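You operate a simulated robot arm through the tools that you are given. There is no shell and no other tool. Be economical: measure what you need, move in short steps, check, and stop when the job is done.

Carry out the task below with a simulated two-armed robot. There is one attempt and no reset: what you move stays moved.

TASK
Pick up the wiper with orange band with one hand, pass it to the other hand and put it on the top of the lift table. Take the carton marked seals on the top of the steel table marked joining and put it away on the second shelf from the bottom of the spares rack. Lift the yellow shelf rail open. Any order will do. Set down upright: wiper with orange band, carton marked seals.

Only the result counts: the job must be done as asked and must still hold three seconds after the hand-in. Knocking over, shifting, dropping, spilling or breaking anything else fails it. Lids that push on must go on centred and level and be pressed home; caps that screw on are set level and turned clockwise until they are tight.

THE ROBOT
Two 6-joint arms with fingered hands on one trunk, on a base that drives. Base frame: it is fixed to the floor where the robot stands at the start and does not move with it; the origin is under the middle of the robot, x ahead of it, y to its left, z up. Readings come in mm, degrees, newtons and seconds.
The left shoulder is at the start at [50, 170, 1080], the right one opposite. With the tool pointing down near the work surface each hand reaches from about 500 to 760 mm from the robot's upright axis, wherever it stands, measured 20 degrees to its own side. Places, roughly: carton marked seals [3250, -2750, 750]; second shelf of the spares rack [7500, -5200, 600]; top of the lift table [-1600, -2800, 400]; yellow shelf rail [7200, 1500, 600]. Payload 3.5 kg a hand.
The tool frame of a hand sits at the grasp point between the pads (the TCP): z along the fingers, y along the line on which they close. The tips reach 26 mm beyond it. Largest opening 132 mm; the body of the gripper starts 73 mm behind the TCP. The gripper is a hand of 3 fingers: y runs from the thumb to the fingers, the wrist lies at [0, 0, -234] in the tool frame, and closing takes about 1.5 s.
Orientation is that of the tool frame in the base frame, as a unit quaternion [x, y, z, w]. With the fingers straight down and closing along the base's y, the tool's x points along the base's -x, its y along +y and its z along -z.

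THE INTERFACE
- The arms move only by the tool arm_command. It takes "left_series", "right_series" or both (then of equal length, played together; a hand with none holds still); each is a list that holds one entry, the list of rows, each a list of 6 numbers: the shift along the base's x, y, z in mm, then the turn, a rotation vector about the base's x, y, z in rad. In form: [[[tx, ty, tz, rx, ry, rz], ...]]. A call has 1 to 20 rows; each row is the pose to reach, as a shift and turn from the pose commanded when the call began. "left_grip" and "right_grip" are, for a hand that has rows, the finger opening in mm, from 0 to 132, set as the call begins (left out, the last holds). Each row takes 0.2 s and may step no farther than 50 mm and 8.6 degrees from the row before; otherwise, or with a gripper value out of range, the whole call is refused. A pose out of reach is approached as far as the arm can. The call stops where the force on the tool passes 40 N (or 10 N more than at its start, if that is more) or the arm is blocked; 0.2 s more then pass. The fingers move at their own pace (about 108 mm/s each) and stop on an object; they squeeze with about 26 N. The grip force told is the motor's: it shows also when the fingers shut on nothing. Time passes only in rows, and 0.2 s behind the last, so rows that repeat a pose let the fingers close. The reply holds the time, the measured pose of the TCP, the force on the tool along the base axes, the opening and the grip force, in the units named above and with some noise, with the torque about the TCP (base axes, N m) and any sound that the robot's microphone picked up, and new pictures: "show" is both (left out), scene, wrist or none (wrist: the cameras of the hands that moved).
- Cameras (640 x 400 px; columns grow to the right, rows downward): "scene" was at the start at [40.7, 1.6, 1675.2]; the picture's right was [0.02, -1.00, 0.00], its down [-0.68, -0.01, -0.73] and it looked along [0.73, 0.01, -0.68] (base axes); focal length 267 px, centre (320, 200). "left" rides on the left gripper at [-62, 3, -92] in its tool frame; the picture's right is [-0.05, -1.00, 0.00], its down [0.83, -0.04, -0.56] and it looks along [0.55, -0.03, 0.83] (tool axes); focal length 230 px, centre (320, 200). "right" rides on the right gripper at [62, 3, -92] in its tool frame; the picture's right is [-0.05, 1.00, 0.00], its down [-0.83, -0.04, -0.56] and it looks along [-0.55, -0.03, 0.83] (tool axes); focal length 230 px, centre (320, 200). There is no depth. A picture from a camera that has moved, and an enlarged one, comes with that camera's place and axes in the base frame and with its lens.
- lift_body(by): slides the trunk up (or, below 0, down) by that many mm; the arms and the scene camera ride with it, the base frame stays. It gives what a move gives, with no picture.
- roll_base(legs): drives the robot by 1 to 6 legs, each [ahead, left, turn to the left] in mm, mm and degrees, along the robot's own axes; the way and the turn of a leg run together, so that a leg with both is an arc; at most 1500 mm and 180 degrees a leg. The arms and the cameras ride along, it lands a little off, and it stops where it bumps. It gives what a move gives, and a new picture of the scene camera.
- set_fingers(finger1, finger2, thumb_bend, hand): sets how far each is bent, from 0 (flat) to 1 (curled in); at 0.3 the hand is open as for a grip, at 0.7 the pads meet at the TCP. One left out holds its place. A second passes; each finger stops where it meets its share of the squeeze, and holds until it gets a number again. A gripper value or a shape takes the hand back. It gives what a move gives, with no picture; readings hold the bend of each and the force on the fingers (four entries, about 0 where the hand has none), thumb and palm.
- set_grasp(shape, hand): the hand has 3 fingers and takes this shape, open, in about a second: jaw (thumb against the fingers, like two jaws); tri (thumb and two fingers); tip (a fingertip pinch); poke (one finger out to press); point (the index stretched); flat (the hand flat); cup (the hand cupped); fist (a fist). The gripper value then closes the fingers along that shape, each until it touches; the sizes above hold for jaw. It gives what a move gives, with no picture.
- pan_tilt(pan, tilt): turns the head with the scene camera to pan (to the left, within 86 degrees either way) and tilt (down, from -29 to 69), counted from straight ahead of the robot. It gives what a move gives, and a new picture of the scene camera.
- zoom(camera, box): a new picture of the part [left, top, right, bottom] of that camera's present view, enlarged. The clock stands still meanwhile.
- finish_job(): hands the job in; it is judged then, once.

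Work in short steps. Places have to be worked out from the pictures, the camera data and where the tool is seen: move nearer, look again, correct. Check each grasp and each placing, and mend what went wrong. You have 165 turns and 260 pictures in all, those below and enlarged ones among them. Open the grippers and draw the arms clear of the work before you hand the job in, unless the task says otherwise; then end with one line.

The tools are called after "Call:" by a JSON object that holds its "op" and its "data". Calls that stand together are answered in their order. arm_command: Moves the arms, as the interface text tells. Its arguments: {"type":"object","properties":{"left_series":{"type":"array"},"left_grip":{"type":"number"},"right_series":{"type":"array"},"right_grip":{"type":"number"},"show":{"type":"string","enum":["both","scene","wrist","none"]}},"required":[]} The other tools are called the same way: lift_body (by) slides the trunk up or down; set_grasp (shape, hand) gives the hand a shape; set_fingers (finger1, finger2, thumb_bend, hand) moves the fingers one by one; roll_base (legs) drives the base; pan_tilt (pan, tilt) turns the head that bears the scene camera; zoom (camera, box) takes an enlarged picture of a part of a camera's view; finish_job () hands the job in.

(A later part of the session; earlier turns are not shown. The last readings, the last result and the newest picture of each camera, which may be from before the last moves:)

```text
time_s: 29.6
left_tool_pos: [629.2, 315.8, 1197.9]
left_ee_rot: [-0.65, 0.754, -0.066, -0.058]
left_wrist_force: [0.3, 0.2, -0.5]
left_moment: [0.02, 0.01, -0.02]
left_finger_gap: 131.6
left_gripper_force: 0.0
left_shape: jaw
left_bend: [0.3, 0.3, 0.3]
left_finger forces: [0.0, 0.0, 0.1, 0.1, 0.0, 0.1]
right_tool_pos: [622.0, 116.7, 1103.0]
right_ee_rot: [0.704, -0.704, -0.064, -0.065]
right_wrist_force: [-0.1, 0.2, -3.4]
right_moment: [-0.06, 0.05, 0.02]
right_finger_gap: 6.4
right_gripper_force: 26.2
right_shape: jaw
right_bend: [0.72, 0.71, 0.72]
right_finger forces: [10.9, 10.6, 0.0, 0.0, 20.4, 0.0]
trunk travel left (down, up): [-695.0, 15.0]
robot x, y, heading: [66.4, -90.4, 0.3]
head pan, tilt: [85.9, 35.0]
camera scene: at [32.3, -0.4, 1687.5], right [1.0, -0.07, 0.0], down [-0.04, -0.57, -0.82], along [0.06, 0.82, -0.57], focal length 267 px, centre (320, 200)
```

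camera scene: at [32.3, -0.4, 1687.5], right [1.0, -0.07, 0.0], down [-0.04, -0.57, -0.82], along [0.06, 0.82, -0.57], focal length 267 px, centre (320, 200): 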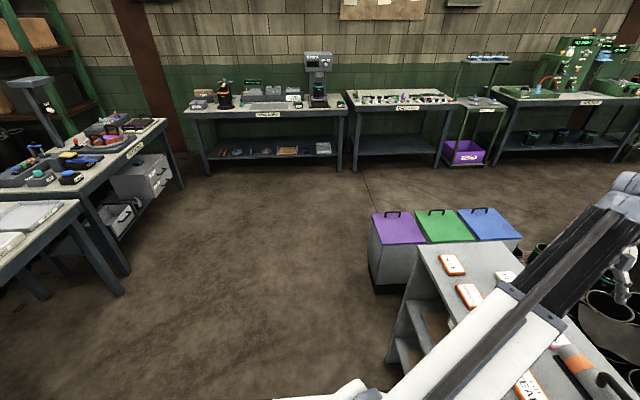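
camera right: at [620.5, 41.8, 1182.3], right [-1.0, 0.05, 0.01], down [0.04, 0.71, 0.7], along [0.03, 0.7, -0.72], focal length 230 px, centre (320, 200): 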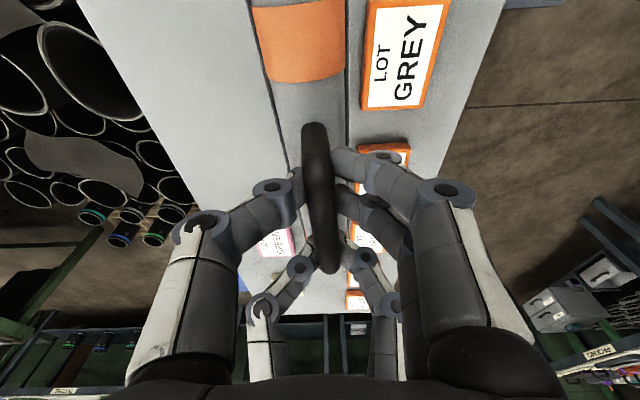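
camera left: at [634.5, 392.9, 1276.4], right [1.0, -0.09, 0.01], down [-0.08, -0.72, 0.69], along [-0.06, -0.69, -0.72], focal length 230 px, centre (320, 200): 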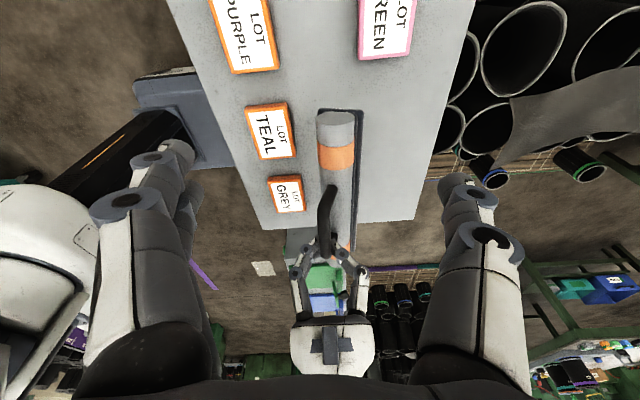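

The lift table is likely the low beige-topped table right-behind. I back away from the table and turn right 90°.

Call:
{"op": "roll_base", "data": {"legs": [[-500, 0, 0], [0, 0, -90]]}}

Call:
{"op": "pan_tilt", "data": {"pan": -20, "tilt": 25}}

```text
time_s: 36.4
left_tool_pos: [-28.6, -655.5, 1195.5]
left_ee_rot: [0.08, 0.993, -0.005, -0.088]
left_wrist_force: [-0.4, 0.6, -0.5]
left_moment: [0.0, 0.0, -0.02]
left_finger_gap: 132.0
left_gripper_force: 0.0
left_shape: jaw
left_bend: [0.3, 0.3, 0.3]
left_finger forces: [0.0, 0.0, 0.1, 0.0, 0.0, 0.1]
right_tool_pos: [-226.8, -646.1, 1100.6]
right_ee_rot: [0.007, 0.996, -0.001, 0.092]
right_wrist_force: [-0.5, -0.5, -2.3]
right_moment: [0.1, 0.1, -0.01]
right_finger_gap: 6.2
right_gripper_force: 25.9
right_shape: jaw
right_bend: [0.72, 0.71, 0.72]
right_finger forces: [10.5, 10.2, 0.0, 0.1, 20.6, 0.0]
trunk travel left (down, up): [-695.0, 15.0]
robot x, y, heading: [-426.1, -89.6, -90.6]
head pan, tilt: [85.9, 35.0]
camera scene: at [-338.5, -55.8, 1687.5], right [-0.08, -1.0, 0.0], down [-0.57, 0.05, -0.82], along [0.82, -0.07, -0.57], focal length 267 px, centre (320, 200)
```

scene: 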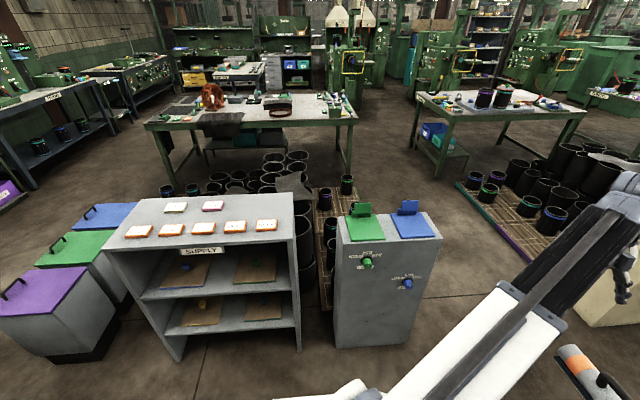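

```text
time_s: 38.2
left_tool_pos: [-29.2, -655.4, 1197.4]
left_ee_rot: [0.081, 0.993, -0.004, -0.088]
left_wrist_force: [0.1, -0.1, -0.5]
left_moment: [0.03, 0.0, -0.01]
left_finger_gap: 132.0
left_gripper_force: 0.1
left_shape: jaw
left_bend: [0.3, 0.3, 0.3]
left_finger forces: [0.0, 0.0, 0.1, 0.0, 0.0, 0.0]
right_tool_pos: [-227.5, -645.8, 1102.6]
right_ee_rot: [0.007, 0.996, -0.001, 0.091]
right_wrist_force: [-0.3, -0.5, -2.7]
right_moment: [0.07, 0.15, 0.01]
right_finger_gap: 6.1
right_gripper_force: 25.6
right_shape: jaw
right_bend: [0.72, 0.71, 0.72]
right_finger forces: [10.6, 10.1, 0.1, 0.1, 20.6, 0.0]
trunk travel left (down, up): [-695.0, 15.0]
robot x, y, heading: [-423.6, -90.0, -90.8]
head pan, tilt: [-20.0, 25.0]
camera scene: at [-458.8, -134.6, 1703.2], right [-0.94, 0.35, 0.0], down [0.15, 0.4, -0.91], along [-0.32, -0.85, -0.42], focal length 267 px, centre (320, 200)
```

scene: 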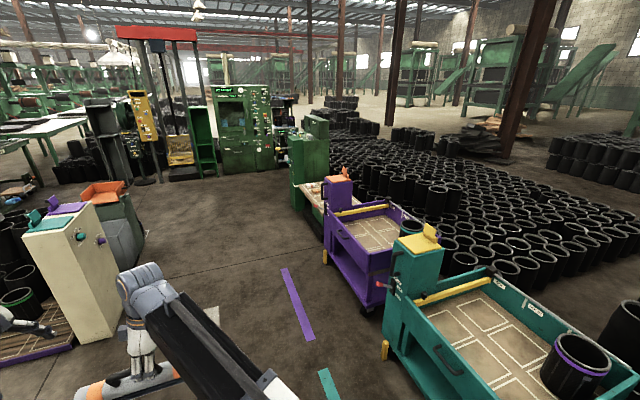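

The expected spot projects to about (330,196). I zoom there.

Call:
{"op": "zoom", "data": {"camera": "scene", "box": [240, 120, 420, 232]}}

```text
3.56 times, centred on (330, 176) of scene
camera zoom: at [-458.8, -134.6, 1703.2], right [-0.94, 0.35, 0.0], down [0.15, 0.4, -0.91], along [-0.32, -0.85, -0.42], focal length 950 px, centre (284, 285)
```

zoom: 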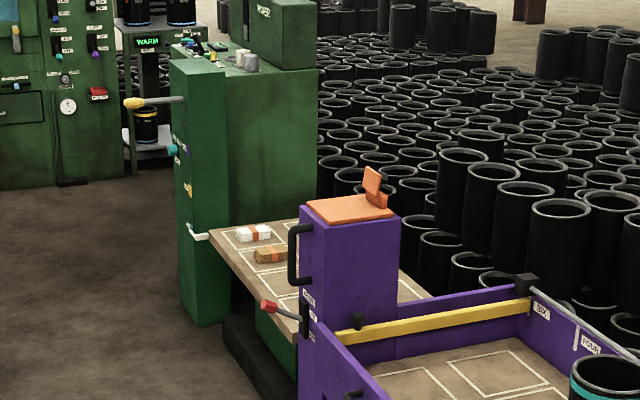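

The beige gridded top with two small items is the lift table, front edge about x −1390. I drive down the aisle and turn to face it.

Call:
{"op": "roll_base", "data": {"legs": [[1300, 0, 0], [1310, 0, 0]]}}

Call:
{"op": "roll_base", "data": {"legs": [[0, 0, -90]]}}

Call:
{"op": "pan_tilt", "data": {"pan": 0, "tilt": 45}}

```text
time_s: 50.6
left_tool_pos: [-86.8, -3206.1, 1197.1]
left_ee_rot: [0.089, 0.992, -0.003, -0.088]
left_wrist_force: [-0.7, 0.2, -0.1]
left_moment: [0.03, -0.01, 0.0]
left_finger_gap: 131.8
left_gripper_force: 0.1
left_shape: jaw
left_bend: [0.3, 0.3, 0.3]
left_finger forces: [0.0, 0.0, 0.0, 0.0, 0.0, 0.0]
right_tool_pos: [-283.8, -3191.8, 1102.7]
right_ee_rot: [0.016, 0.996, -0.002, 0.092]
right_wrist_force: [-0.4, 0.1, -3.4]
right_moment: [0.05, 0.07, -0.01]
right_finger_gap: 6.5
right_gripper_force: 25.8
right_shape: jaw
right_bend: [0.72, 0.71, 0.72]
right_finger forces: [10.5, 10.1, 0.1, 0.0, 20.6, 0.0]
trunk travel left (down, up): [-695.0, 15.0]
robot x, y, heading: [-470.4, -2630.3, -92.1]
head pan, tilt: [-20.0, 25.0]
camera scene: at [-507.1, -2677.3, 1703.2], right [-0.93, 0.37, 0.0], down [0.16, 0.39, -0.91], along [-0.34, -0.84, -0.42], focal length 267 px, centre (320, 200)
```

scene: 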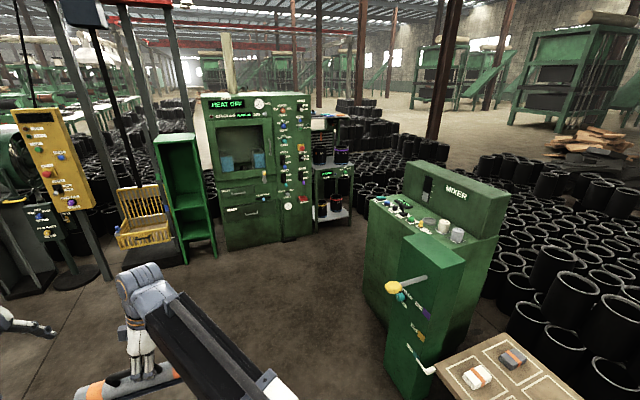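

```text
time_s: 54.8
left_tool_pos: [-1041.8, -3022.7, 1196.2]
left_ee_rot: [0.761, 0.643, 0.059, -0.065]
left_wrist_force: [-0.3, 0.1, 0.7]
left_moment: [0.0, 0.0, 0.02]
left_finger_gap: 131.8
left_gripper_force: 0.1
left_shape: jaw
left_bend: [0.3, 0.3, 0.3]
left_finger forces: [0.1, 0.1, 0.0, 0.0, 0.0, 0.1]
right_tool_pos: [-1031.5, -2825.1, 1102.1]
right_ee_rot: [0.711, 0.697, -0.065, 0.065]
right_wrist_force: [-0.3, -1.0, -3.4]
right_moment: [0.09, -0.09, 0.03]
right_finger_gap: 6.0
right_gripper_force: 26.1
right_shape: jaw
right_bend: [0.72, 0.71, 0.72]
right_finger forces: [10.3, 9.7, 0.0, 0.0, 20.7, 0.0]
trunk travel left (down, up): [-695.0, 15.0]
robot x, y, heading: [-473.5, -2631.8, 178.7]
head pan, tilt: [-20.0, 25.0]
camera scene: at [-520.7, -2598.6, 1703.2], right [0.36, 0.93, 0.0], down [0.39, -0.15, -0.91], along [-0.85, 0.33, -0.42], focal length 267 px, centre (320, 200)
```

scene: 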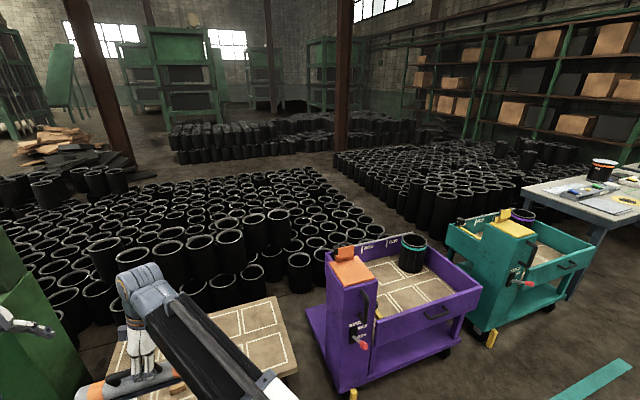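

```text
time_s: 55.6
left_tool_pos: [-1042.6, -3022.1, 1196.7]
left_ee_rot: [0.761, 0.642, 0.06, -0.064]
left_wrist_force: [0.2, -0.4, -0.6]
left_moment: [0.0, 0.0, -0.01]
left_finger_gap: 132.2
left_gripper_force: 0.0
left_shape: jaw
left_bend: [0.3, 0.3, 0.3]
left_finger forces: [0.1, 0.1, 0.1, 0.1, 0.1, 0.0]
right_tool_pos: [-1030.5, -2824.8, 1102.1]
right_ee_rot: [0.711, 0.697, -0.065, 0.064]
right_wrist_force: [0.1, 0.0, -3.1]
right_moment: [0.1, -0.09, 0.02]
right_finger_gap: 6.0
right_gripper_force: 25.8
right_shape: jaw
right_bend: [0.72, 0.71, 0.72]
right_finger forces: [10.3, 9.6, 0.0, 0.0, 20.7, 0.1]
trunk travel left (down, up): [-695.0, 15.0]
robot x, y, heading: [-468.3, -2627.7, 178.8]
head pan, tilt: [0.0, 45.0]
camera scene: at [-516.0, -2630.3, 1672.7], right [0.02, 1.0, 0.0], down [0.71, -0.01, -0.71], along [-0.71, 0.01, -0.71], focal length 267 px, centre (320, 200)
```

scene: 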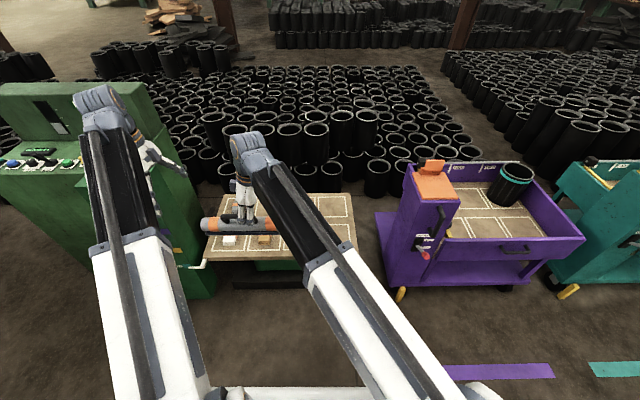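

The lift table spans x −1383…−1833, y from −2407 leftwards, items at y≈−2930 and −3136. I drive so the wiper centre comes to about y −2680.

Call:
{"op": "roll_base", "data": {"legs": [[300, -180, 1.2], [100, 0, 0]]}}

```text
time_s: 58.6
left_tool_pos: [-1442.9, -2851.4, 1196.2]
left_ee_rot: [0.756, 0.648, 0.06, -0.065]
left_wrist_force: [0.0, 0.6, -0.3]
left_moment: [0.0, -0.04, -0.01]
left_finger_gap: 131.8
left_gripper_force: 0.0
left_shape: jaw
left_bend: [0.3, 0.3, 0.3]
left_finger forces: [0.1, 0.0, 0.1, 0.1, 0.0, 0.0]
right_tool_pos: [-1433.8, -2652.8, 1101.0]
right_ee_rot: [0.706, 0.702, -0.065, 0.065]
right_wrist_force: [-0.3, 0.8, -3.8]
right_moment: [0.07, -0.09, -0.01]
right_finger_gap: 5.8
right_gripper_force: 26.0
right_shape: jaw
right_bend: [0.72, 0.71, 0.73]
right_finger forces: [10.2, 10.0, 0.0, 0.0, 20.5, 0.0]
trunk travel left (down, up): [-695.0, 15.0]
robot x, y, heading: [-876.4, -2452.3, 180.0]
head pan, tilt: [0.0, 45.0]
camera scene: at [-923.4, -2451.3, 1672.5], right [0.0, 1.0, 0.0], down [0.71, 0.0, -0.71], along [-0.71, 0.0, -0.71], focal length 267 px, centre (320, 200)
```

scene: 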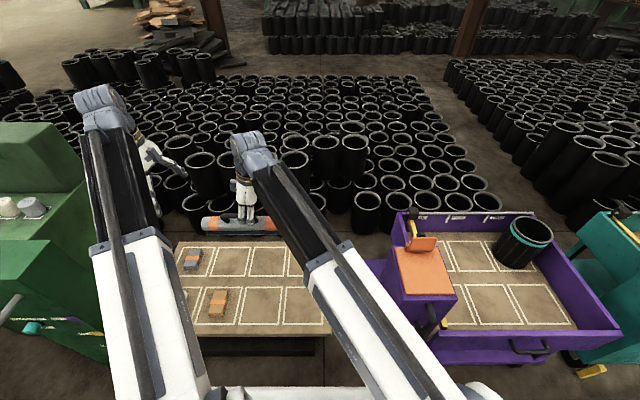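

Wiper would span y −2554…−2824, clear of the item at y≈−2936. I move the right hand 60 mm further over the table and lower the trunk by 500.

Call:
{"op": "arm_command", "data": {"right_series": [[[-20, 0, 0, 0, 0, 0], [-40, 0, 0, 0, 0, 0], [-60, 0, 0, 0, 0, 0], [-60, 0, 0, 0, 0, 0]]], "show": "none"}}

Call:
{"op": "lift_body", "data": {"by": -500}}

Call:
{"op": "pan_tilt", "data": {"pan": 15, "tilt": 45}}

Call:
{"op": "zoom", "data": {"camera": "left", "box": [0, 0, 640, 400]}}

```text
time_s: 59.6
left_tool_pos: [-1441.1, -2850.9, 1195.6]
left_ee_rot: [0.757, 0.648, 0.059, -0.065]
left_wrist_force: [0.3, 0.3, 0.6]
left_moment: [0.01, 0.05, -0.01]
left_finger_gap: 131.8
left_gripper_force: 0.1
left_shape: jaw
left_bend: [0.3, 0.3, 0.3]
left_finger forces: [0.0, 0.1, 0.0, 0.0, 0.0, 0.0]
right_tool_pos: [-1492.7, -2655.5, 1101.5]
right_ee_rot: [0.706, 0.703, -0.065, 0.064]
right_wrist_force: [-1.7, -0.2, -2.7]
right_moment: [0.06, -0.07, 0.01]
right_finger_gap: 5.9
right_gripper_force: 26.3
right_shape: jaw
right_bend: [0.72, 0.71, 0.73]
right_finger forces: [10.3, 10.1, 0.1, 0.1, 20.8, 0.0]
trunk travel left (down, up): [-695.0, 15.0]
robot x, y, heading: [-873.5, -2449.7, 179.8]
head pan, tilt: [0.0, 45.0]
```

```text
refused: -500 is not a number from -400 to 400
```

```text
time_s: 60.4
left_tool_pos: [-1442.2, -2851.4, 1196.8]
left_ee_rot: [0.757, 0.648, 0.059, -0.065]
left_wrist_force: [0.4, -0.2, -0.1]
left_moment: [-0.02, 0.01, -0.01]
left_finger_gap: 131.8
left_gripper_force: 0.1
left_shape: jaw
left_bend: [0.3, 0.3, 0.3]
left_finger forces: [0.0, 0.0, 0.0, 0.0, 0.0, 0.0]
right_tool_pos: [-1492.0, -2656.1, 1101.4]
right_ee_rot: [0.707, 0.701, -0.065, 0.065]
right_wrist_force: [0.6, -0.8, -2.9]
right_moment: [0.08, -0.09, -0.01]
right_finger_gap: 6.2
right_gripper_force: 25.8
right_shape: jaw
right_bend: [0.72, 0.71, 0.73]
right_finger forces: [10.2, 10.0, 0.0, 0.0, 20.7, 0.0]
trunk travel left (down, up): [-695.0, 15.0]
robot x, y, heading: [-879.6, -2453.4, 179.8]
head pan, tilt: [15.0, 45.0]
camera scene: at [-918.4, -2472.3, 1672.6], right [-0.25, 0.97, 0.0], down [0.68, 0.18, -0.71], along [-0.68, -0.18, -0.71], focal length 267 px, centre (320, 200)
```

scene: 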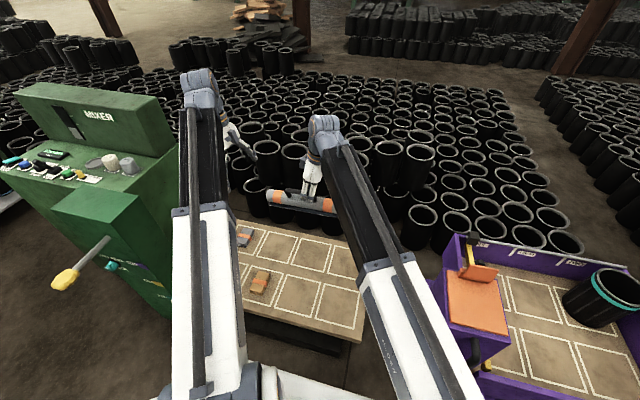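

```text
1.00 times, centred on (320, 200) of left (not enlarged: the box is as wide or as high as the picture)
camera zoom: at [-1448.8, -2928.1, 1276.3], right [-0.99, 0.1, 0.01], down [0.08, 0.72, 0.69], along [0.06, 0.69, -0.72], focal length 230 px, centre (320, 200)
```

zoom: 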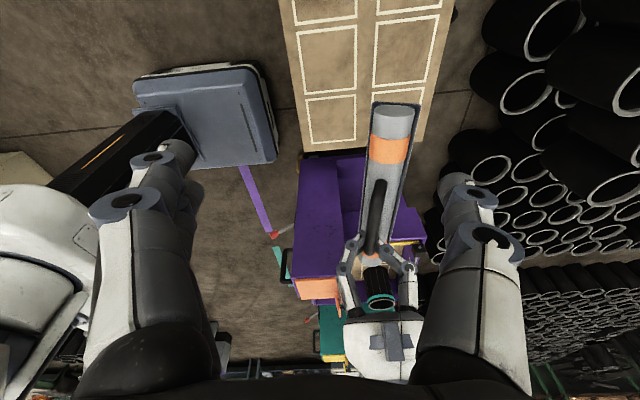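

Lift is limited to 400 per call; I lower 400 first.

Call:
{"op": "lift_body", "data": {"by": -400}}

Call:
{"op": "pan_tilt", "data": {"pan": 20, "tilt": 45}}

Call:
{"op": "zoom", "data": {"camera": "left", "box": [0, 0, 640, 400]}}

```text
time_s: 64.2
left_tool_pos: [-1439.2, -2852.5, 796.4]
left_ee_rot: [0.756, 0.648, 0.059, -0.065]
left_wrist_force: [0.9, -0.2, -0.2]
left_moment: [0.02, -0.01, -0.01]
left_finger_gap: 131.7
left_gripper_force: 0.1
left_shape: jaw
left_bend: [0.3, 0.3, 0.3]
left_finger forces: [0.0, 0.0, 0.0, 0.0, 0.0, 0.0]
right_tool_pos: [-1493.6, -2656.1, 702.3]
right_ee_rot: [0.706, 0.702, -0.064, 0.064]
right_wrist_force: [-0.2, 0.4, -2.3]
right_moment: [0.09, -0.08, 0.01]
right_finger_gap: 5.9
right_gripper_force: 25.9
right_shape: jaw
right_bend: [0.72, 0.71, 0.73]
right_finger forces: [10.3, 9.8, 0.1, 0.0, 20.6, 0.0]
trunk travel left (down, up): [-295.0, 415.0]
robot x, y, heading: [-878.5, -2449.0, 179.6]
head pan, tilt: [15.0, 45.0]
```

```text
time_s: 64.9
left_tool_pos: [-1442.0, -2851.0, 796.4]
left_ee_rot: [0.756, 0.649, 0.059, -0.065]
left_wrist_force: [-0.6, 0.6, 0.3]
left_moment: [0.02, 0.01, 0.0]
left_finger_gap: 131.7
left_gripper_force: 0.0
left_shape: jaw
left_bend: [0.3, 0.3, 0.3]
left_finger forces: [0.0, 0.1, 0.0, 0.0, 0.1, 0.0]
right_tool_pos: [-1492.3, -2656.4, 702.1]
right_ee_rot: [0.706, 0.702, -0.065, 0.064]
right_wrist_force: [-0.5, -0.8, -3.3]
right_moment: [0.06, -0.06, 0.03]
right_finger_gap: 6.1
right_gripper_force: 25.8
right_shape: jaw
right_bend: [0.72, 0.71, 0.73]
right_finger forces: [10.3, 9.8, 0.0, 0.0, 20.6, 0.1]
trunk travel left (down, up): [-295.0, 415.0]
robot x, y, heading: [-880.1, -2454.2, 180.0]
head pan, tilt: [20.0, 45.0]
camera scene: at [-916.2, -2479.1, 1272.6], right [-0.34, 0.94, 0.0], down [0.67, 0.24, -0.71], along [-0.67, -0.24, -0.71], focal length 267 px, centre (320, 200)
```

scene: 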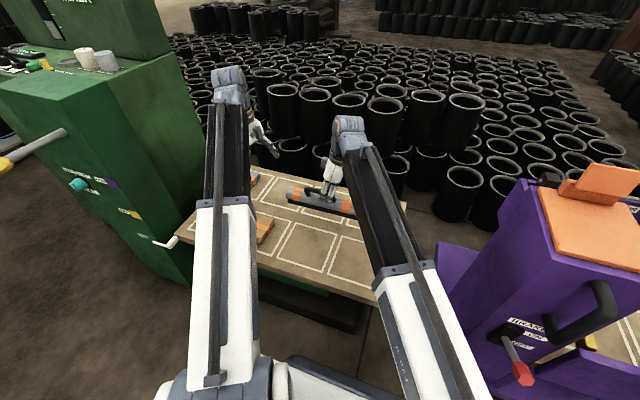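

```text
1.00 times, centred on (320, 200) of left (not enlarged: the box is as wide or as high as the picture)
camera zoom: at [-1448.7, -2928.1, 876.3], right [-0.99, 0.1, 0.01], down [0.08, 0.72, 0.69], along [0.06, 0.69, -0.72], focal length 230 px, centre (320, 200)
```

zoom: 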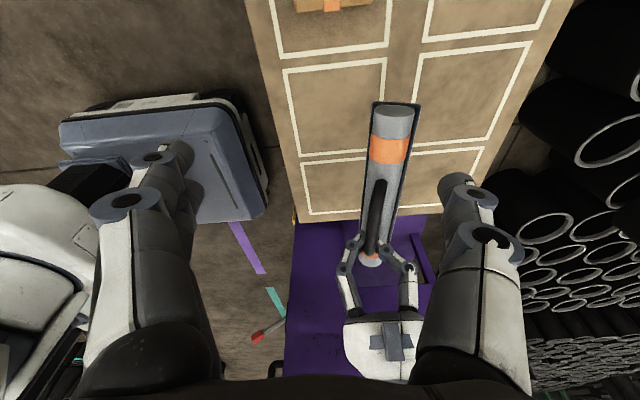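

Positions agree; table top is about 400–430. I lower 150 more, leaving roughly 30–50 mm gap.

Call:
{"op": "lift_body", "data": {"by": -150}}

Call:
{"op": "zoom", "data": {"camera": "left", "box": [220, 0, 540, 300]}}

Call:
{"op": "zoom", "data": {"camera": "scene", "box": [200, 120, 440, 280]}}

```text
time_s: 66.7
left_tool_pos: [-1441.5, -2851.7, 646.1]
left_ee_rot: [0.756, 0.648, 0.059, -0.066]
left_wrist_force: [0.1, 0.4, -0.3]
left_moment: [0.0, -0.02, -0.02]
left_finger_gap: 131.8
left_gripper_force: 0.0
left_shape: jaw
left_bend: [0.3, 0.3, 0.3]
left_finger forces: [0.0, 0.1, 0.0, 0.0, 0.1, 0.0]
right_tool_pos: [-1492.0, -2655.5, 551.5]
right_ee_rot: [0.706, 0.703, -0.065, 0.065]
right_wrist_force: [-0.3, -0.7, -2.3]
right_moment: [0.13, -0.06, 0.01]
right_finger_gap: 6.3
right_gripper_force: 26.5
right_shape: jaw
right_bend: [0.72, 0.71, 0.73]
right_finger forces: [10.3, 9.7, 0.0, 0.0, 20.7, 0.0]
trunk travel left (down, up): [-145.0, 565.0]
robot x, y, heading: [-879.2, -2455.3, 179.7]
head pan, tilt: [20.0, 45.0]
```

```text
1.33 times, centred on (380, 150) of left
camera zoom: at [-1448.7, -2928.0, 726.4], right [-0.99, 0.1, 0.01], down [0.08, 0.72, 0.69], along [0.06, 0.69, -0.72], focal length 307 px, centre (240, 267)
```

zoom: 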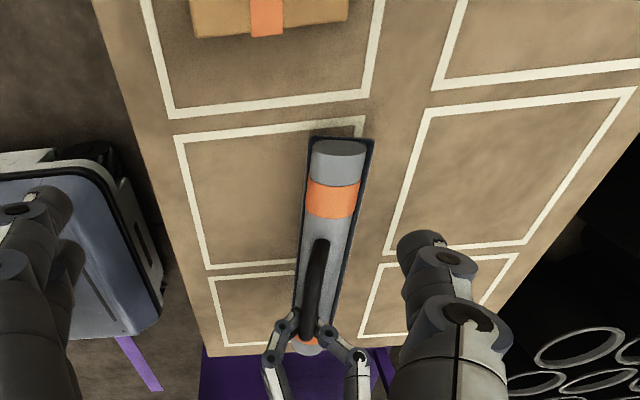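

```text
2.50 times, centred on (320, 200) of scene
camera zoom: at [-916.2, -2479.1, 1122.7], right [-0.34, 0.94, 0.0], down [0.67, 0.24, -0.71], along [-0.67, -0.24, -0.71], focal length 668 px, centre (320, 200)
```

zoom: 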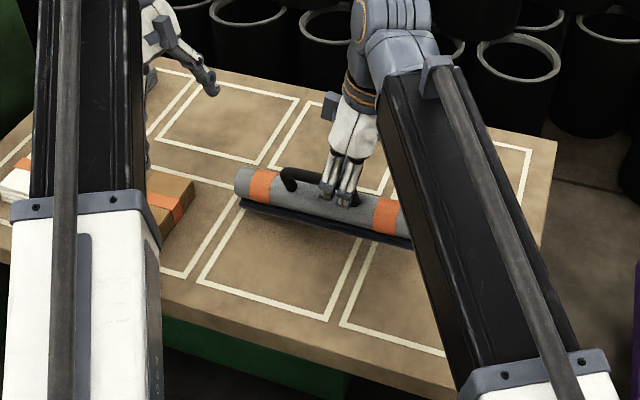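

The wiper hovers with its plate level-ish above the top. I lower in 5 mm steps until contact force shows.

Call:
{"op": "arm_command", "data": {"right_series": [[[0, 0, -8, 0, 0, 0], [0, 0, -16, 0, 0, 0], [0, 0, -24, 0, 0, 0], [0, 0, -29, 0, 0, 0], [0, 0, -33, 0, 0, 0], [0, 0, -37, 0, 0, 0]]], "show": "none"}}

Call:
{"op": "zoom", "data": {"camera": "scene", "box": [240, 150, 400, 250]}}

```text
time_s: 68.1
left_tool_pos: [-1439.7, -2851.5, 646.5]
left_ee_rot: [0.756, 0.649, 0.059, -0.066]
left_wrist_force: [0.3, -0.2, -0.4]
left_moment: [0.0, 0.06, 0.01]
left_finger_gap: 131.8
left_gripper_force: 0.1
left_shape: jaw
left_bend: [0.3, 0.3, 0.3]
left_finger forces: [0.0, 0.0, 0.0, 0.0, 0.0, 0.0]
right_tool_pos: [-1491.7, -2655.8, 516.2]
right_ee_rot: [0.706, 0.703, -0.065, 0.066]
right_wrist_force: [0.2, -2.0, 4.2]
right_moment: [0.04, -0.11, 0.01]
right_finger_gap: 5.9
right_gripper_force: 25.3
right_shape: jaw
right_bend: [0.73, 0.72, 0.73]
right_finger forces: [10.4, 7.6, 0.0, 0.1, 20.0, 0.0]
trunk travel left (down, up): [-145.0, 565.0]
robot x, y, heading: [-874.9, -2448.0, 179.6]
head pan, tilt: [20.0, 45.0]
```

```text
4.00 times, centred on (320, 200) of scene
camera zoom: at [-915.8, -2479.0, 1122.8], right [-0.34, 0.94, 0.0], down [0.67, 0.24, -0.71], along [-0.67, -0.24, -0.71], focal length 1069 px, centre (320, 200)
```

zoom: 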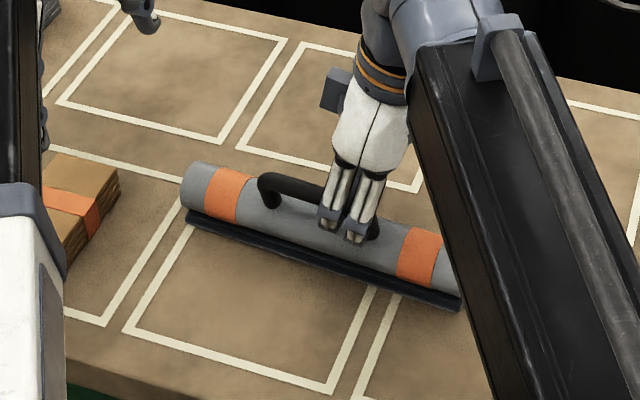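

Contact is made (force went from −3 to +4 N). I press 3 mm more to seat it level and look.

Call:
{"op": "arm_command", "data": {"right_series": [[[0, 0, -2, 0, 0, 0], [0, 0, -4, 0, 0, 0], [0, 0, -4, 0, 0, 0]]], "show": "wrist"}}

Call:
{"op": "zoom", "data": {"camera": "left", "box": [260, 60, 500, 260]}}

```text
time_s: 68.9
left_tool_pos: [-1440.3, -2851.3, 647.5]
left_ee_rot: [0.756, 0.648, 0.059, -0.065]
left_wrist_force: [-0.1, 0.2, 0.2]
left_moment: [0.01, 0.0, -0.01]
left_finger_gap: 132.1
left_gripper_force: 0.1
left_shape: jaw
left_bend: [0.3, 0.3, 0.3]
left_finger forces: [0.0, 0.0, 0.0, 0.1, 0.0, 0.1]
right_tool_pos: [-1492.7, -2654.3, 511.2]
right_ee_rot: [0.706, 0.702, -0.064, 0.065]
right_wrist_force: [1.8, -2.9, 2.8]
right_moment: [-0.03, -0.13, -0.07]
right_finger_gap: 4.7
right_gripper_force: 26.1
right_shape: jaw
right_bend: [0.73, 0.72, 0.74]
right_finger forces: [9.0, 0.1, 0.1, 0.0, 17.4, 0.0]
trunk travel left (down, up): [-145.0, 565.0]
robot x, y, heading: [-876.0, -2452.1, 179.6]
head pan, tilt: [20.0, 45.0]
camera right: at [-1487.6, -2576.7, 590.9], right [1.0, -0.06, 0.01], down [-0.05, -0.71, 0.7], along [-0.03, -0.7, -0.72], focal length 230 px, centre (320, 200)
```

right: 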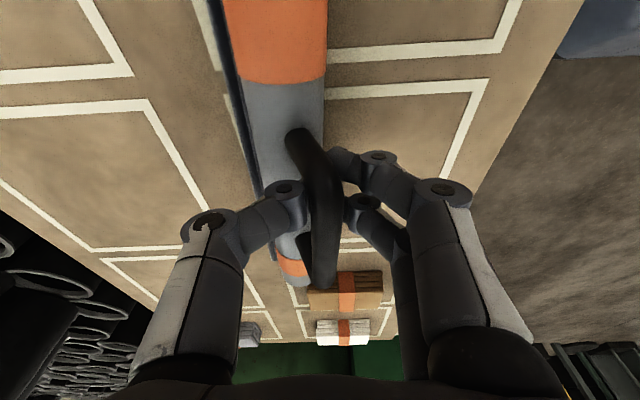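

```text
2.00 times, centred on (380, 160) of left
camera zoom: at [-1448.5, -2928.0, 726.5], right [-0.99, 0.1, 0.01], down [0.08, 0.72, 0.69], along [0.06, 0.69, -0.72], focal length 460 px, centre (200, 280)
```

zoom: 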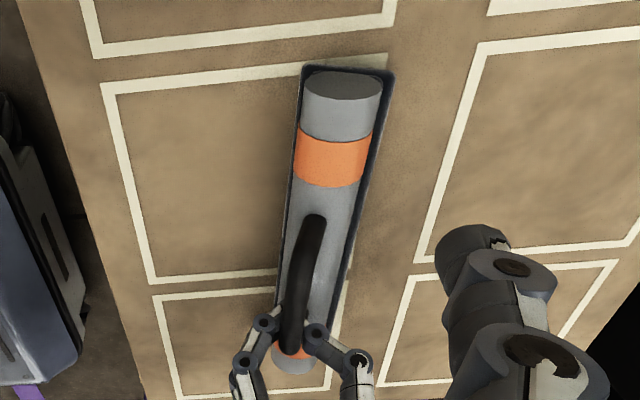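

It is resting on its plate. I open the right hand and let it settle, then raise it along its axis.

Call:
{"op": "arm_command", "data": {"right_series": [[[0, 0, 0, 0, 0, 0], [0, 0, 0, 0, 0, 0], [0, 0, 0, 0, 0, 0], [0, 0, 0, 0, 0, 0], [0, 0, 0, 0, 0, 0], [0, 0, 0, 0, 0, 0], [0, 0, 0, 0, 0, 0], [0, 4, 20, 0, 0, 0], [0, 8, 40, 0, 0, 0], [0, 12, 60, 0, 0, 0], [0, 20, 100, 0, 0, 0], [0, 28, 140, 0, 0, 0]]], "right_grip": 132}}

Call:
{"op": "zoom", "data": {"camera": "left", "box": [260, 60, 500, 260]}}

Call:
{"op": "zoom", "data": {"camera": "scene", "box": [240, 150, 400, 250]}}

```text
time_s: 71.5
left_tool_pos: [-1441.9, -2851.4, 646.8]
left_ee_rot: [0.756, 0.648, 0.059, -0.066]
left_wrist_force: [0.7, -0.7, -0.4]
left_moment: [0.0, -0.01, -0.04]
left_finger_gap: 131.8
left_gripper_force: 0.2
left_shape: jaw
left_bend: [0.3, 0.3, 0.3]
left_finger forces: [0.0, 0.0, 0.1, 0.1, 0.0, 0.0]
right_tool_pos: [-1492.0, -2628.1, 652.3]
right_ee_rot: [0.706, 0.702, -0.066, 0.064]
right_wrist_force: [-0.1, 0.0, -0.5]
right_moment: [0.01, 0.0, -0.03]
right_finger_gap: 132.0
right_gripper_force: 0.0
right_shape: jaw
right_bend: [0.3, 0.3, 0.3]
right_finger forces: [0.0, 0.0, 0.0, 0.0, 0.0, 0.0]
trunk travel left (down, up): [-145.0, 565.0]
robot x, y, heading: [-875.0, -2451.9, 179.5]
head pan, tilt: [20.0, 45.0]
camera scene: at [-916.2, -2479.1, 1122.6], right [-0.34, 0.94, 0.0], down [0.67, 0.24, -0.71], along [-0.67, -0.24, -0.71], focal length 267 px, centre (320, 200)
camera right: at [-1488.5, -2549.0, 732.1], right [1.0, -0.06, 0.01], down [-0.05, -0.71, 0.7], along [-0.03, -0.7, -0.72], focal length 230 px, centre (320, 200)
```

scene: 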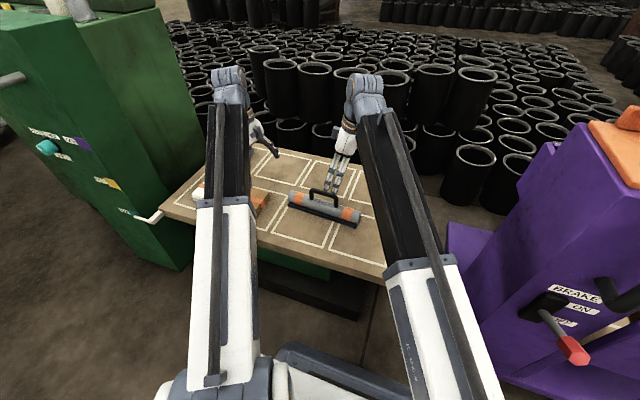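
right: 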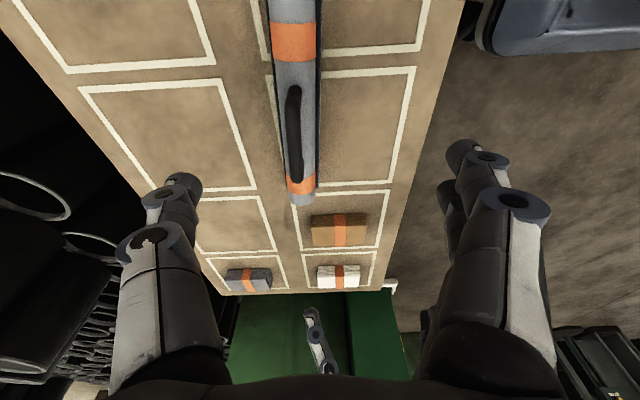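

```text
2.00 times, centred on (380, 160) of left
camera zoom: at [-1448.7, -2928.1, 726.3], right [-0.99, 0.1, 0.01], down [0.08, 0.72, 0.69], along [0.06, 0.69, -0.72], focal length 460 px, centre (200, 280)
```

zoom: 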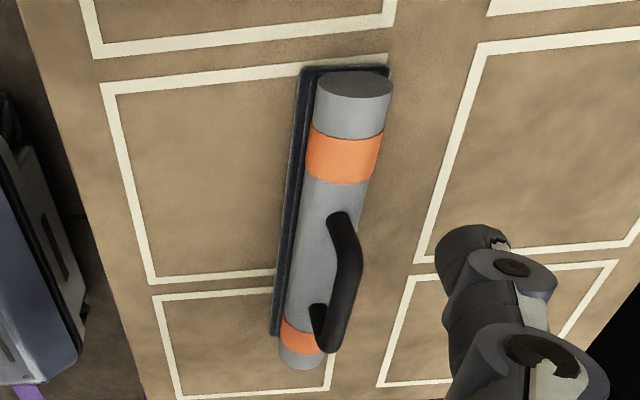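

```text
4.00 times, centred on (320, 200) of scene
camera zoom: at [-916.2, -2479.1, 1122.6], right [-0.34, 0.94, 0.0], down [0.67, 0.24, -0.71], along [-0.67, -0.24, -0.71], focal length 1069 px, centre (320, 200)
```

zoom: 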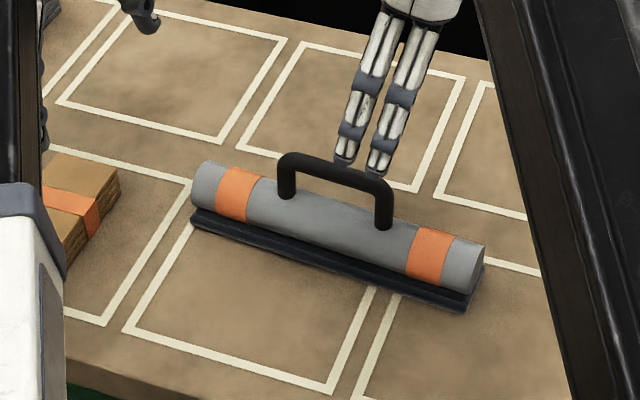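

The wiper stands upright on the lift table as it did originally. Next the carton: I raise the trunk and back off, then turn around.

Call:
{"op": "lift_body", "data": {"by": 400}}

Call:
{"op": "roll_base", "data": {"legs": [[-450, 0, 0], [0, 0, 90]]}}

Call:
{"op": "pan_tilt", "data": {"pan": 86, "tilt": 25}}

Call:
{"op": "pan_tilt", "data": {"pan": 40, "tilt": 25}}

```text
time_s: 75.3
left_tool_pos: [-1441.3, -2852.1, 1047.3]
left_ee_rot: [0.756, 0.648, 0.059, -0.066]
left_wrist_force: [-0.2, 0.5, 0.7]
left_moment: [0.02, 0.01, 0.0]
left_finger_gap: 132.1
left_gripper_force: 0.1
left_shape: jaw
left_bend: [0.3, 0.3, 0.3]
left_finger forces: [0.0, 0.1, 0.0, 0.1, 0.1, 0.0]
right_tool_pos: [-1493.6, -2627.5, 1051.3]
right_ee_rot: [0.706, 0.702, -0.064, 0.064]
right_wrist_force: [0.0, -0.1, 0.4]
right_moment: [-0.03, 0.04, 0.01]
right_finger_gap: 131.5
right_gripper_force: 0.0
right_shape: jaw
right_bend: [0.3, 0.3, 0.3]
right_finger forces: [0.1, 0.0, 0.0, 0.0, 0.0, 0.0]
trunk travel left (down, up): [-545.0, 165.0]
robot x, y, heading: [-880.2, -2452.5, 179.8]
head pan, tilt: [20.0, 45.0]
```

```text
time_s: 81.9
left_tool_pos: [-14.1, -3025.4, 1046.8]
left_ee_rot: [0.088, 0.992, -0.004, -0.087]
left_wrist_force: [-0.8, -0.5, 0.0]
left_moment: [0.0, 0.0, 0.04]
left_finger_gap: 132.0
left_gripper_force: 0.0
left_shape: jaw
left_bend: [0.3, 0.3, 0.3]
left_finger forces: [0.1, 0.0, 0.0, 0.0, 0.1, 0.0]
right_tool_pos: [-239.6, -3073.0, 1051.7]
right_ee_rot: [0.014, 0.996, -0.001, 0.091]
right_wrist_force: [0.0, 0.2, 0.1]
right_moment: [0.03, 0.03, 0.02]
right_finger_gap: 132.0
right_gripper_force: 0.1
right_shape: jaw
right_bend: [0.3, 0.3, 0.3]
right_finger forces: [0.0, 0.0, 0.0, 0.1, 0.1, 0.0]
trunk travel left (down, up): [-545.0, 165.0]
robot x, y, heading: [-400.5, -2452.1, -91.7]
head pan, tilt: [20.0, 45.0]
camera scene: at [-376.7, -2490.6, 1522.6], right [-0.95, -0.32, 0.0], down [-0.22, 0.67, -0.71], along [0.22, -0.67, -0.71], focal length 267 px, centre (320, 200)
```

scene: 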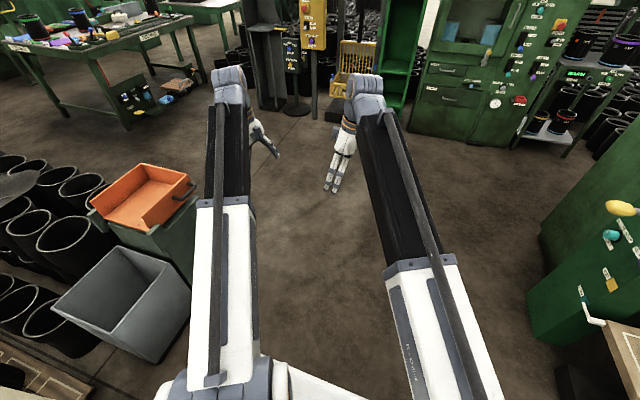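

```text
time_s: 83.3
left_tool_pos: [-13.5, -3026.1, 1047.2]
left_ee_rot: [0.088, 0.992, -0.004, -0.087]
left_wrist_force: [-1.4, -0.2, 0.5]
left_moment: [0.0, 0.0, 0.0]
left_finger_gap: 131.8
left_gripper_force: 0.0
left_shape: jaw
left_bend: [0.3, 0.3, 0.3]
left_finger forces: [0.0, 0.0, 0.0, 0.0, 0.0, 0.0]
right_tool_pos: [-239.2, -3074.1, 1052.5]
right_ee_rot: [0.014, 0.996, -0.001, 0.091]
right_wrist_force: [0.9, 1.1, 1.1]
right_moment: [0.02, -0.02, -0.02]
right_finger_gap: 132.2
right_gripper_force: 0.1
right_shape: jaw
right_bend: [0.3, 0.3, 0.3]
right_finger forces: [0.0, 0.0, 0.0, 0.1, 0.0, 0.0]
trunk travel left (down, up): [-545.0, 165.0]
robot x, y, heading: [-399.7, -2455.1, -91.7]
head pan, tilt: [85.9, 25.0]
camera scene: at [-310.8, -2422.5, 1553.2], right [-0.1, -1.0, 0.0], down [-0.42, 0.04, -0.91], along [0.9, -0.09, -0.42], focal length 267 px, centre (320, 200)
```

scene: 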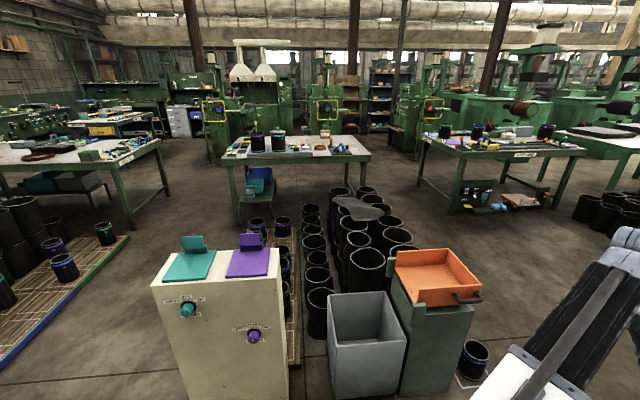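

```text
time_s: 84.4
left_tool_pos: [-15.9, -3026.1, 1047.0]
left_ee_rot: [0.088, 0.992, -0.003, -0.087]
left_wrist_force: [0.2, -0.6, 0.0]
left_moment: [-0.02, 0.01, -0.03]
left_finger_gap: 131.8
left_gripper_force: 0.0
left_shape: jaw
left_bend: [0.3, 0.3, 0.3]
left_finger forces: [0.0, 0.0, 0.0, 0.1, 0.1, 0.0]
right_tool_pos: [-239.2, -3072.5, 1051.3]
right_ee_rot: [0.014, 0.996, -0.001, 0.091]
right_wrist_force: [0.1, -0.4, -1.3]
right_moment: [0.04, -0.02, 0.0]
right_finger_gap: 131.8
right_gripper_force: 0.0
right_shape: jaw
right_bend: [0.3, 0.3, 0.3]
right_finger forces: [0.0, 0.0, 0.0, 0.0, 0.0, 0.1]
trunk travel left (down, up): [-545.0, 165.0]
robot x, y, heading: [-400.0, -2454.5, -91.5]
head pan, tilt: [40.0, 25.0]
camera scene: at [-345.1, -2485.6, 1553.2], right [-0.78, -0.62, 0.0], down [-0.26, 0.33, -0.91], along [0.56, -0.71, -0.42], focal length 267 px, centre (320, 200)
```

scene: 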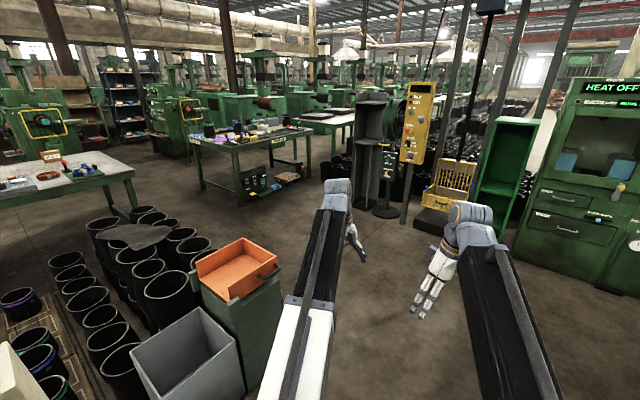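

The table straight ahead in the pan-86 view seems to be "joining". I look again there, zoomed.

Call:
{"op": "pan_tilt", "data": {"pan": 86, "tilt": 15}}

Call:
{"op": "zoom", "data": {"camera": "scene", "box": [210, 160, 390, 272]}}

Call:
{"op": "zoom", "data": {"camera": "scene", "box": [390, 150, 600, 280]}}

```text
time_s: 85.5
left_tool_pos: [-14.3, -3026.4, 1047.1]
left_ee_rot: [0.088, 0.992, -0.003, -0.088]
left_wrist_force: [-0.6, -0.3, 0.0]
left_moment: [-0.02, 0.0, -0.01]
left_finger_gap: 132.1
left_gripper_force: 0.0
left_shape: jaw
left_bend: [0.3, 0.3, 0.3]
left_finger forces: [0.0, 0.1, 0.0, 0.0, 0.0, 0.0]
right_tool_pos: [-238.9, -3073.3, 1052.0]
right_ee_rot: [0.015, 0.996, -0.001, 0.091]
right_wrist_force: [-1.0, 0.2, -0.3]
right_moment: [-0.01, 0.03, 0.04]
right_finger_gap: 132.1
right_gripper_force: 0.1
right_shape: jaw
right_bend: [0.3, 0.3, 0.3]
right_finger forces: [0.0, 0.1, 0.0, 0.0, 0.0, 0.0]
trunk travel left (down, up): [-545.0, 165.0]
robot x, y, heading: [-398.3, -2453.9, -92.2]
head pan, tilt: [85.9, 15.0]
camera scene: at [-309.5, -2422.7, 1569.4], right [-0.1, -1.0, 0.0], down [-0.26, 0.03, -0.97], along [0.96, -0.1, -0.26], focal length 267 px, centre (320, 200)
```

scene: 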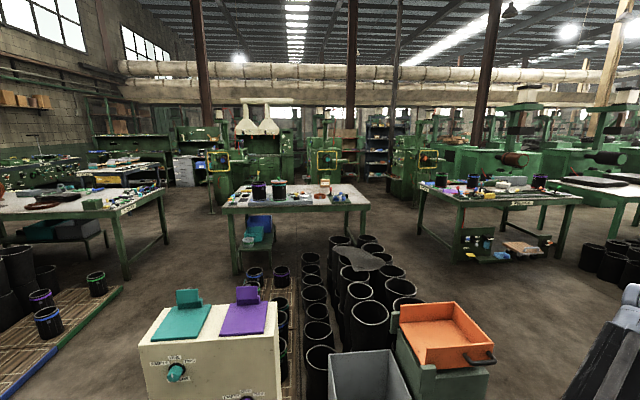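

```text
3.56 times, centred on (300, 216) of scene
camera zoom: at [-309.5, -2422.7, 1569.4], right [-0.1, -1.0, 0.0], down [-0.26, 0.03, -0.97], along [0.96, -0.1, -0.26], focal length 950 px, centre (391, 143)
```

zoom: 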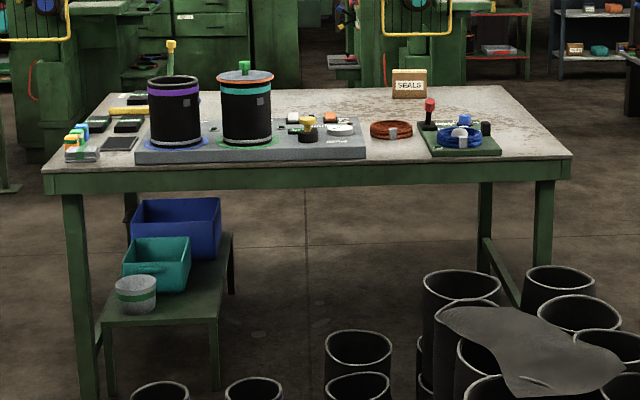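

```text
3.05 times, centred on (495, 215) of scene
camera zoom: at [-309.5, -2422.7, 1569.4], right [-0.1, -1.0, 0.0], down [-0.26, 0.03, -0.97], along [0.96, -0.1, -0.26], focal length 814 px, centre (-213, 154)
```

zoom: 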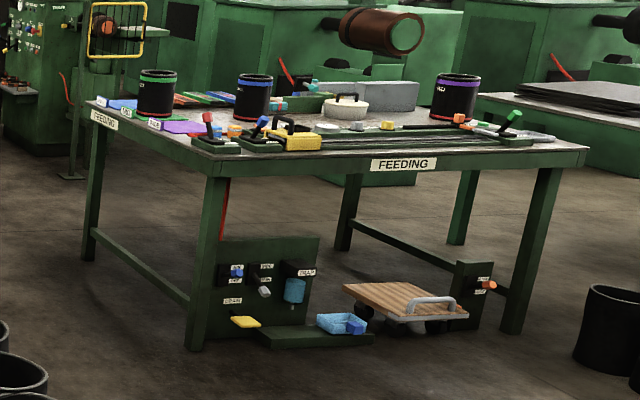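

The carton SEALS stands at the far edge of the joining table near [3350, −2850]. I'll go round through the gap between the joining and feeding tables (y≈−3270…−4340); first leg now.

Call:
{"op": "roll_base", "data": {"legs": [[1500, 0, 0], [0, 0, 92], [1300, 0, 0]]}}

Call:
{"op": "pan_tilt", "data": {"pan": 0, "tilt": 25}}

```text
time_s: 102.7
left_tool_pos: [1386.8, -3474.9, 1046.0]
left_ee_rot: [-0.659, 0.747, -0.066, -0.057]
left_wrist_force: [-0.6, -0.1, 0.6]
left_moment: [0.04, 0.01, 0.0]
left_finger_gap: 132.1
left_gripper_force: 0.1
left_shape: jaw
left_bend: [0.3, 0.3, 0.3]
left_finger forces: [0.0, 0.0, 0.0, 0.0, 0.0, 0.0]
right_tool_pos: [1446.0, -3696.6, 1052.6]
right_ee_rot: [0.712, -0.696, -0.066, -0.064]
right_wrist_force: [0.2, -0.3, -0.4]
right_moment: [-0.01, 0.04, -0.01]
right_finger_gap: 131.8
right_gripper_force: 0.0
right_shape: jaw
right_bend: [0.3, 0.3, 0.3]
right_finger forces: [0.1, 0.0, 0.1, 0.0, 0.1, 0.1]
trunk travel left (down, up): [-545.0, 165.0]
robot x, y, heading: [836.5, -3892.8, 1.8]
head pan, tilt: [85.9, 15.0]
camera scene: at [797.8, -3799.0, 1569.5], right [1.0, -0.04, 0.0], down [-0.01, -0.26, -0.97], along [0.04, 0.96, -0.26], focal length 267 px, centre (320, 200)
```

scene: 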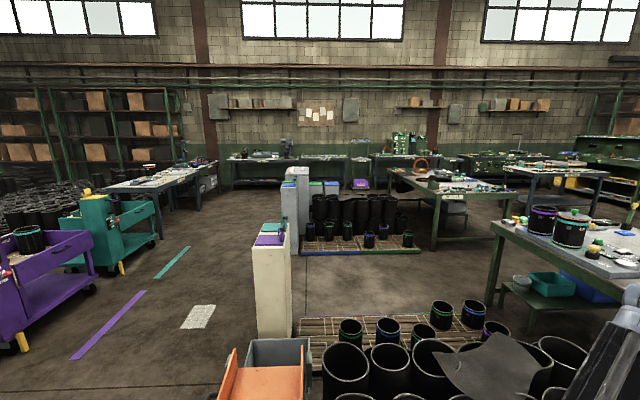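

```text
time_s: 104.2
left_tool_pos: [1386.7, -3474.2, 1047.4]
left_ee_rot: [-0.659, 0.747, -0.066, -0.058]
left_wrist_force: [0.4, -0.3, 0.7]
left_moment: [0.0, 0.02, -0.02]
left_finger_gap: 132.1
left_gripper_force: 0.1
left_shape: jaw
left_bend: [0.3, 0.3, 0.3]
left_finger forces: [0.0, 0.0, 0.1, 0.1, 0.0, 0.0]
right_tool_pos: [1446.4, -3697.1, 1052.5]
right_ee_rot: [0.713, -0.695, -0.065, -0.064]
right_wrist_force: [0.0, 0.3, 0.8]
right_moment: [0.01, 0.02, 0.0]
right_finger_gap: 131.8
right_gripper_force: 0.0
right_shape: jaw
right_bend: [0.3, 0.3, 0.3]
right_finger forces: [0.0, 0.1, 0.0, 0.0, 0.0, 0.0]
trunk travel left (down, up): [-545.0, 165.0]
robot x, y, heading: [832.5, -3894.7, 1.5]
head pan, tilt: [0.0, 25.0]
camera scene: at [885.5, -3889.9, 1553.2], right [0.03, -1.0, 0.0], down [-0.42, -0.01, -0.91], along [0.91, 0.02, -0.42], focal length 267 px, centre (320, 200)
```

scene: 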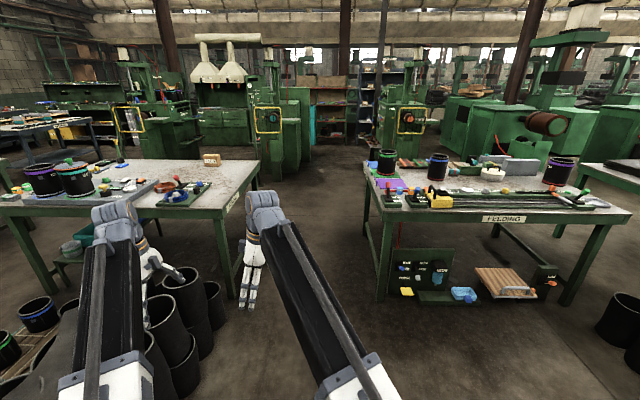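

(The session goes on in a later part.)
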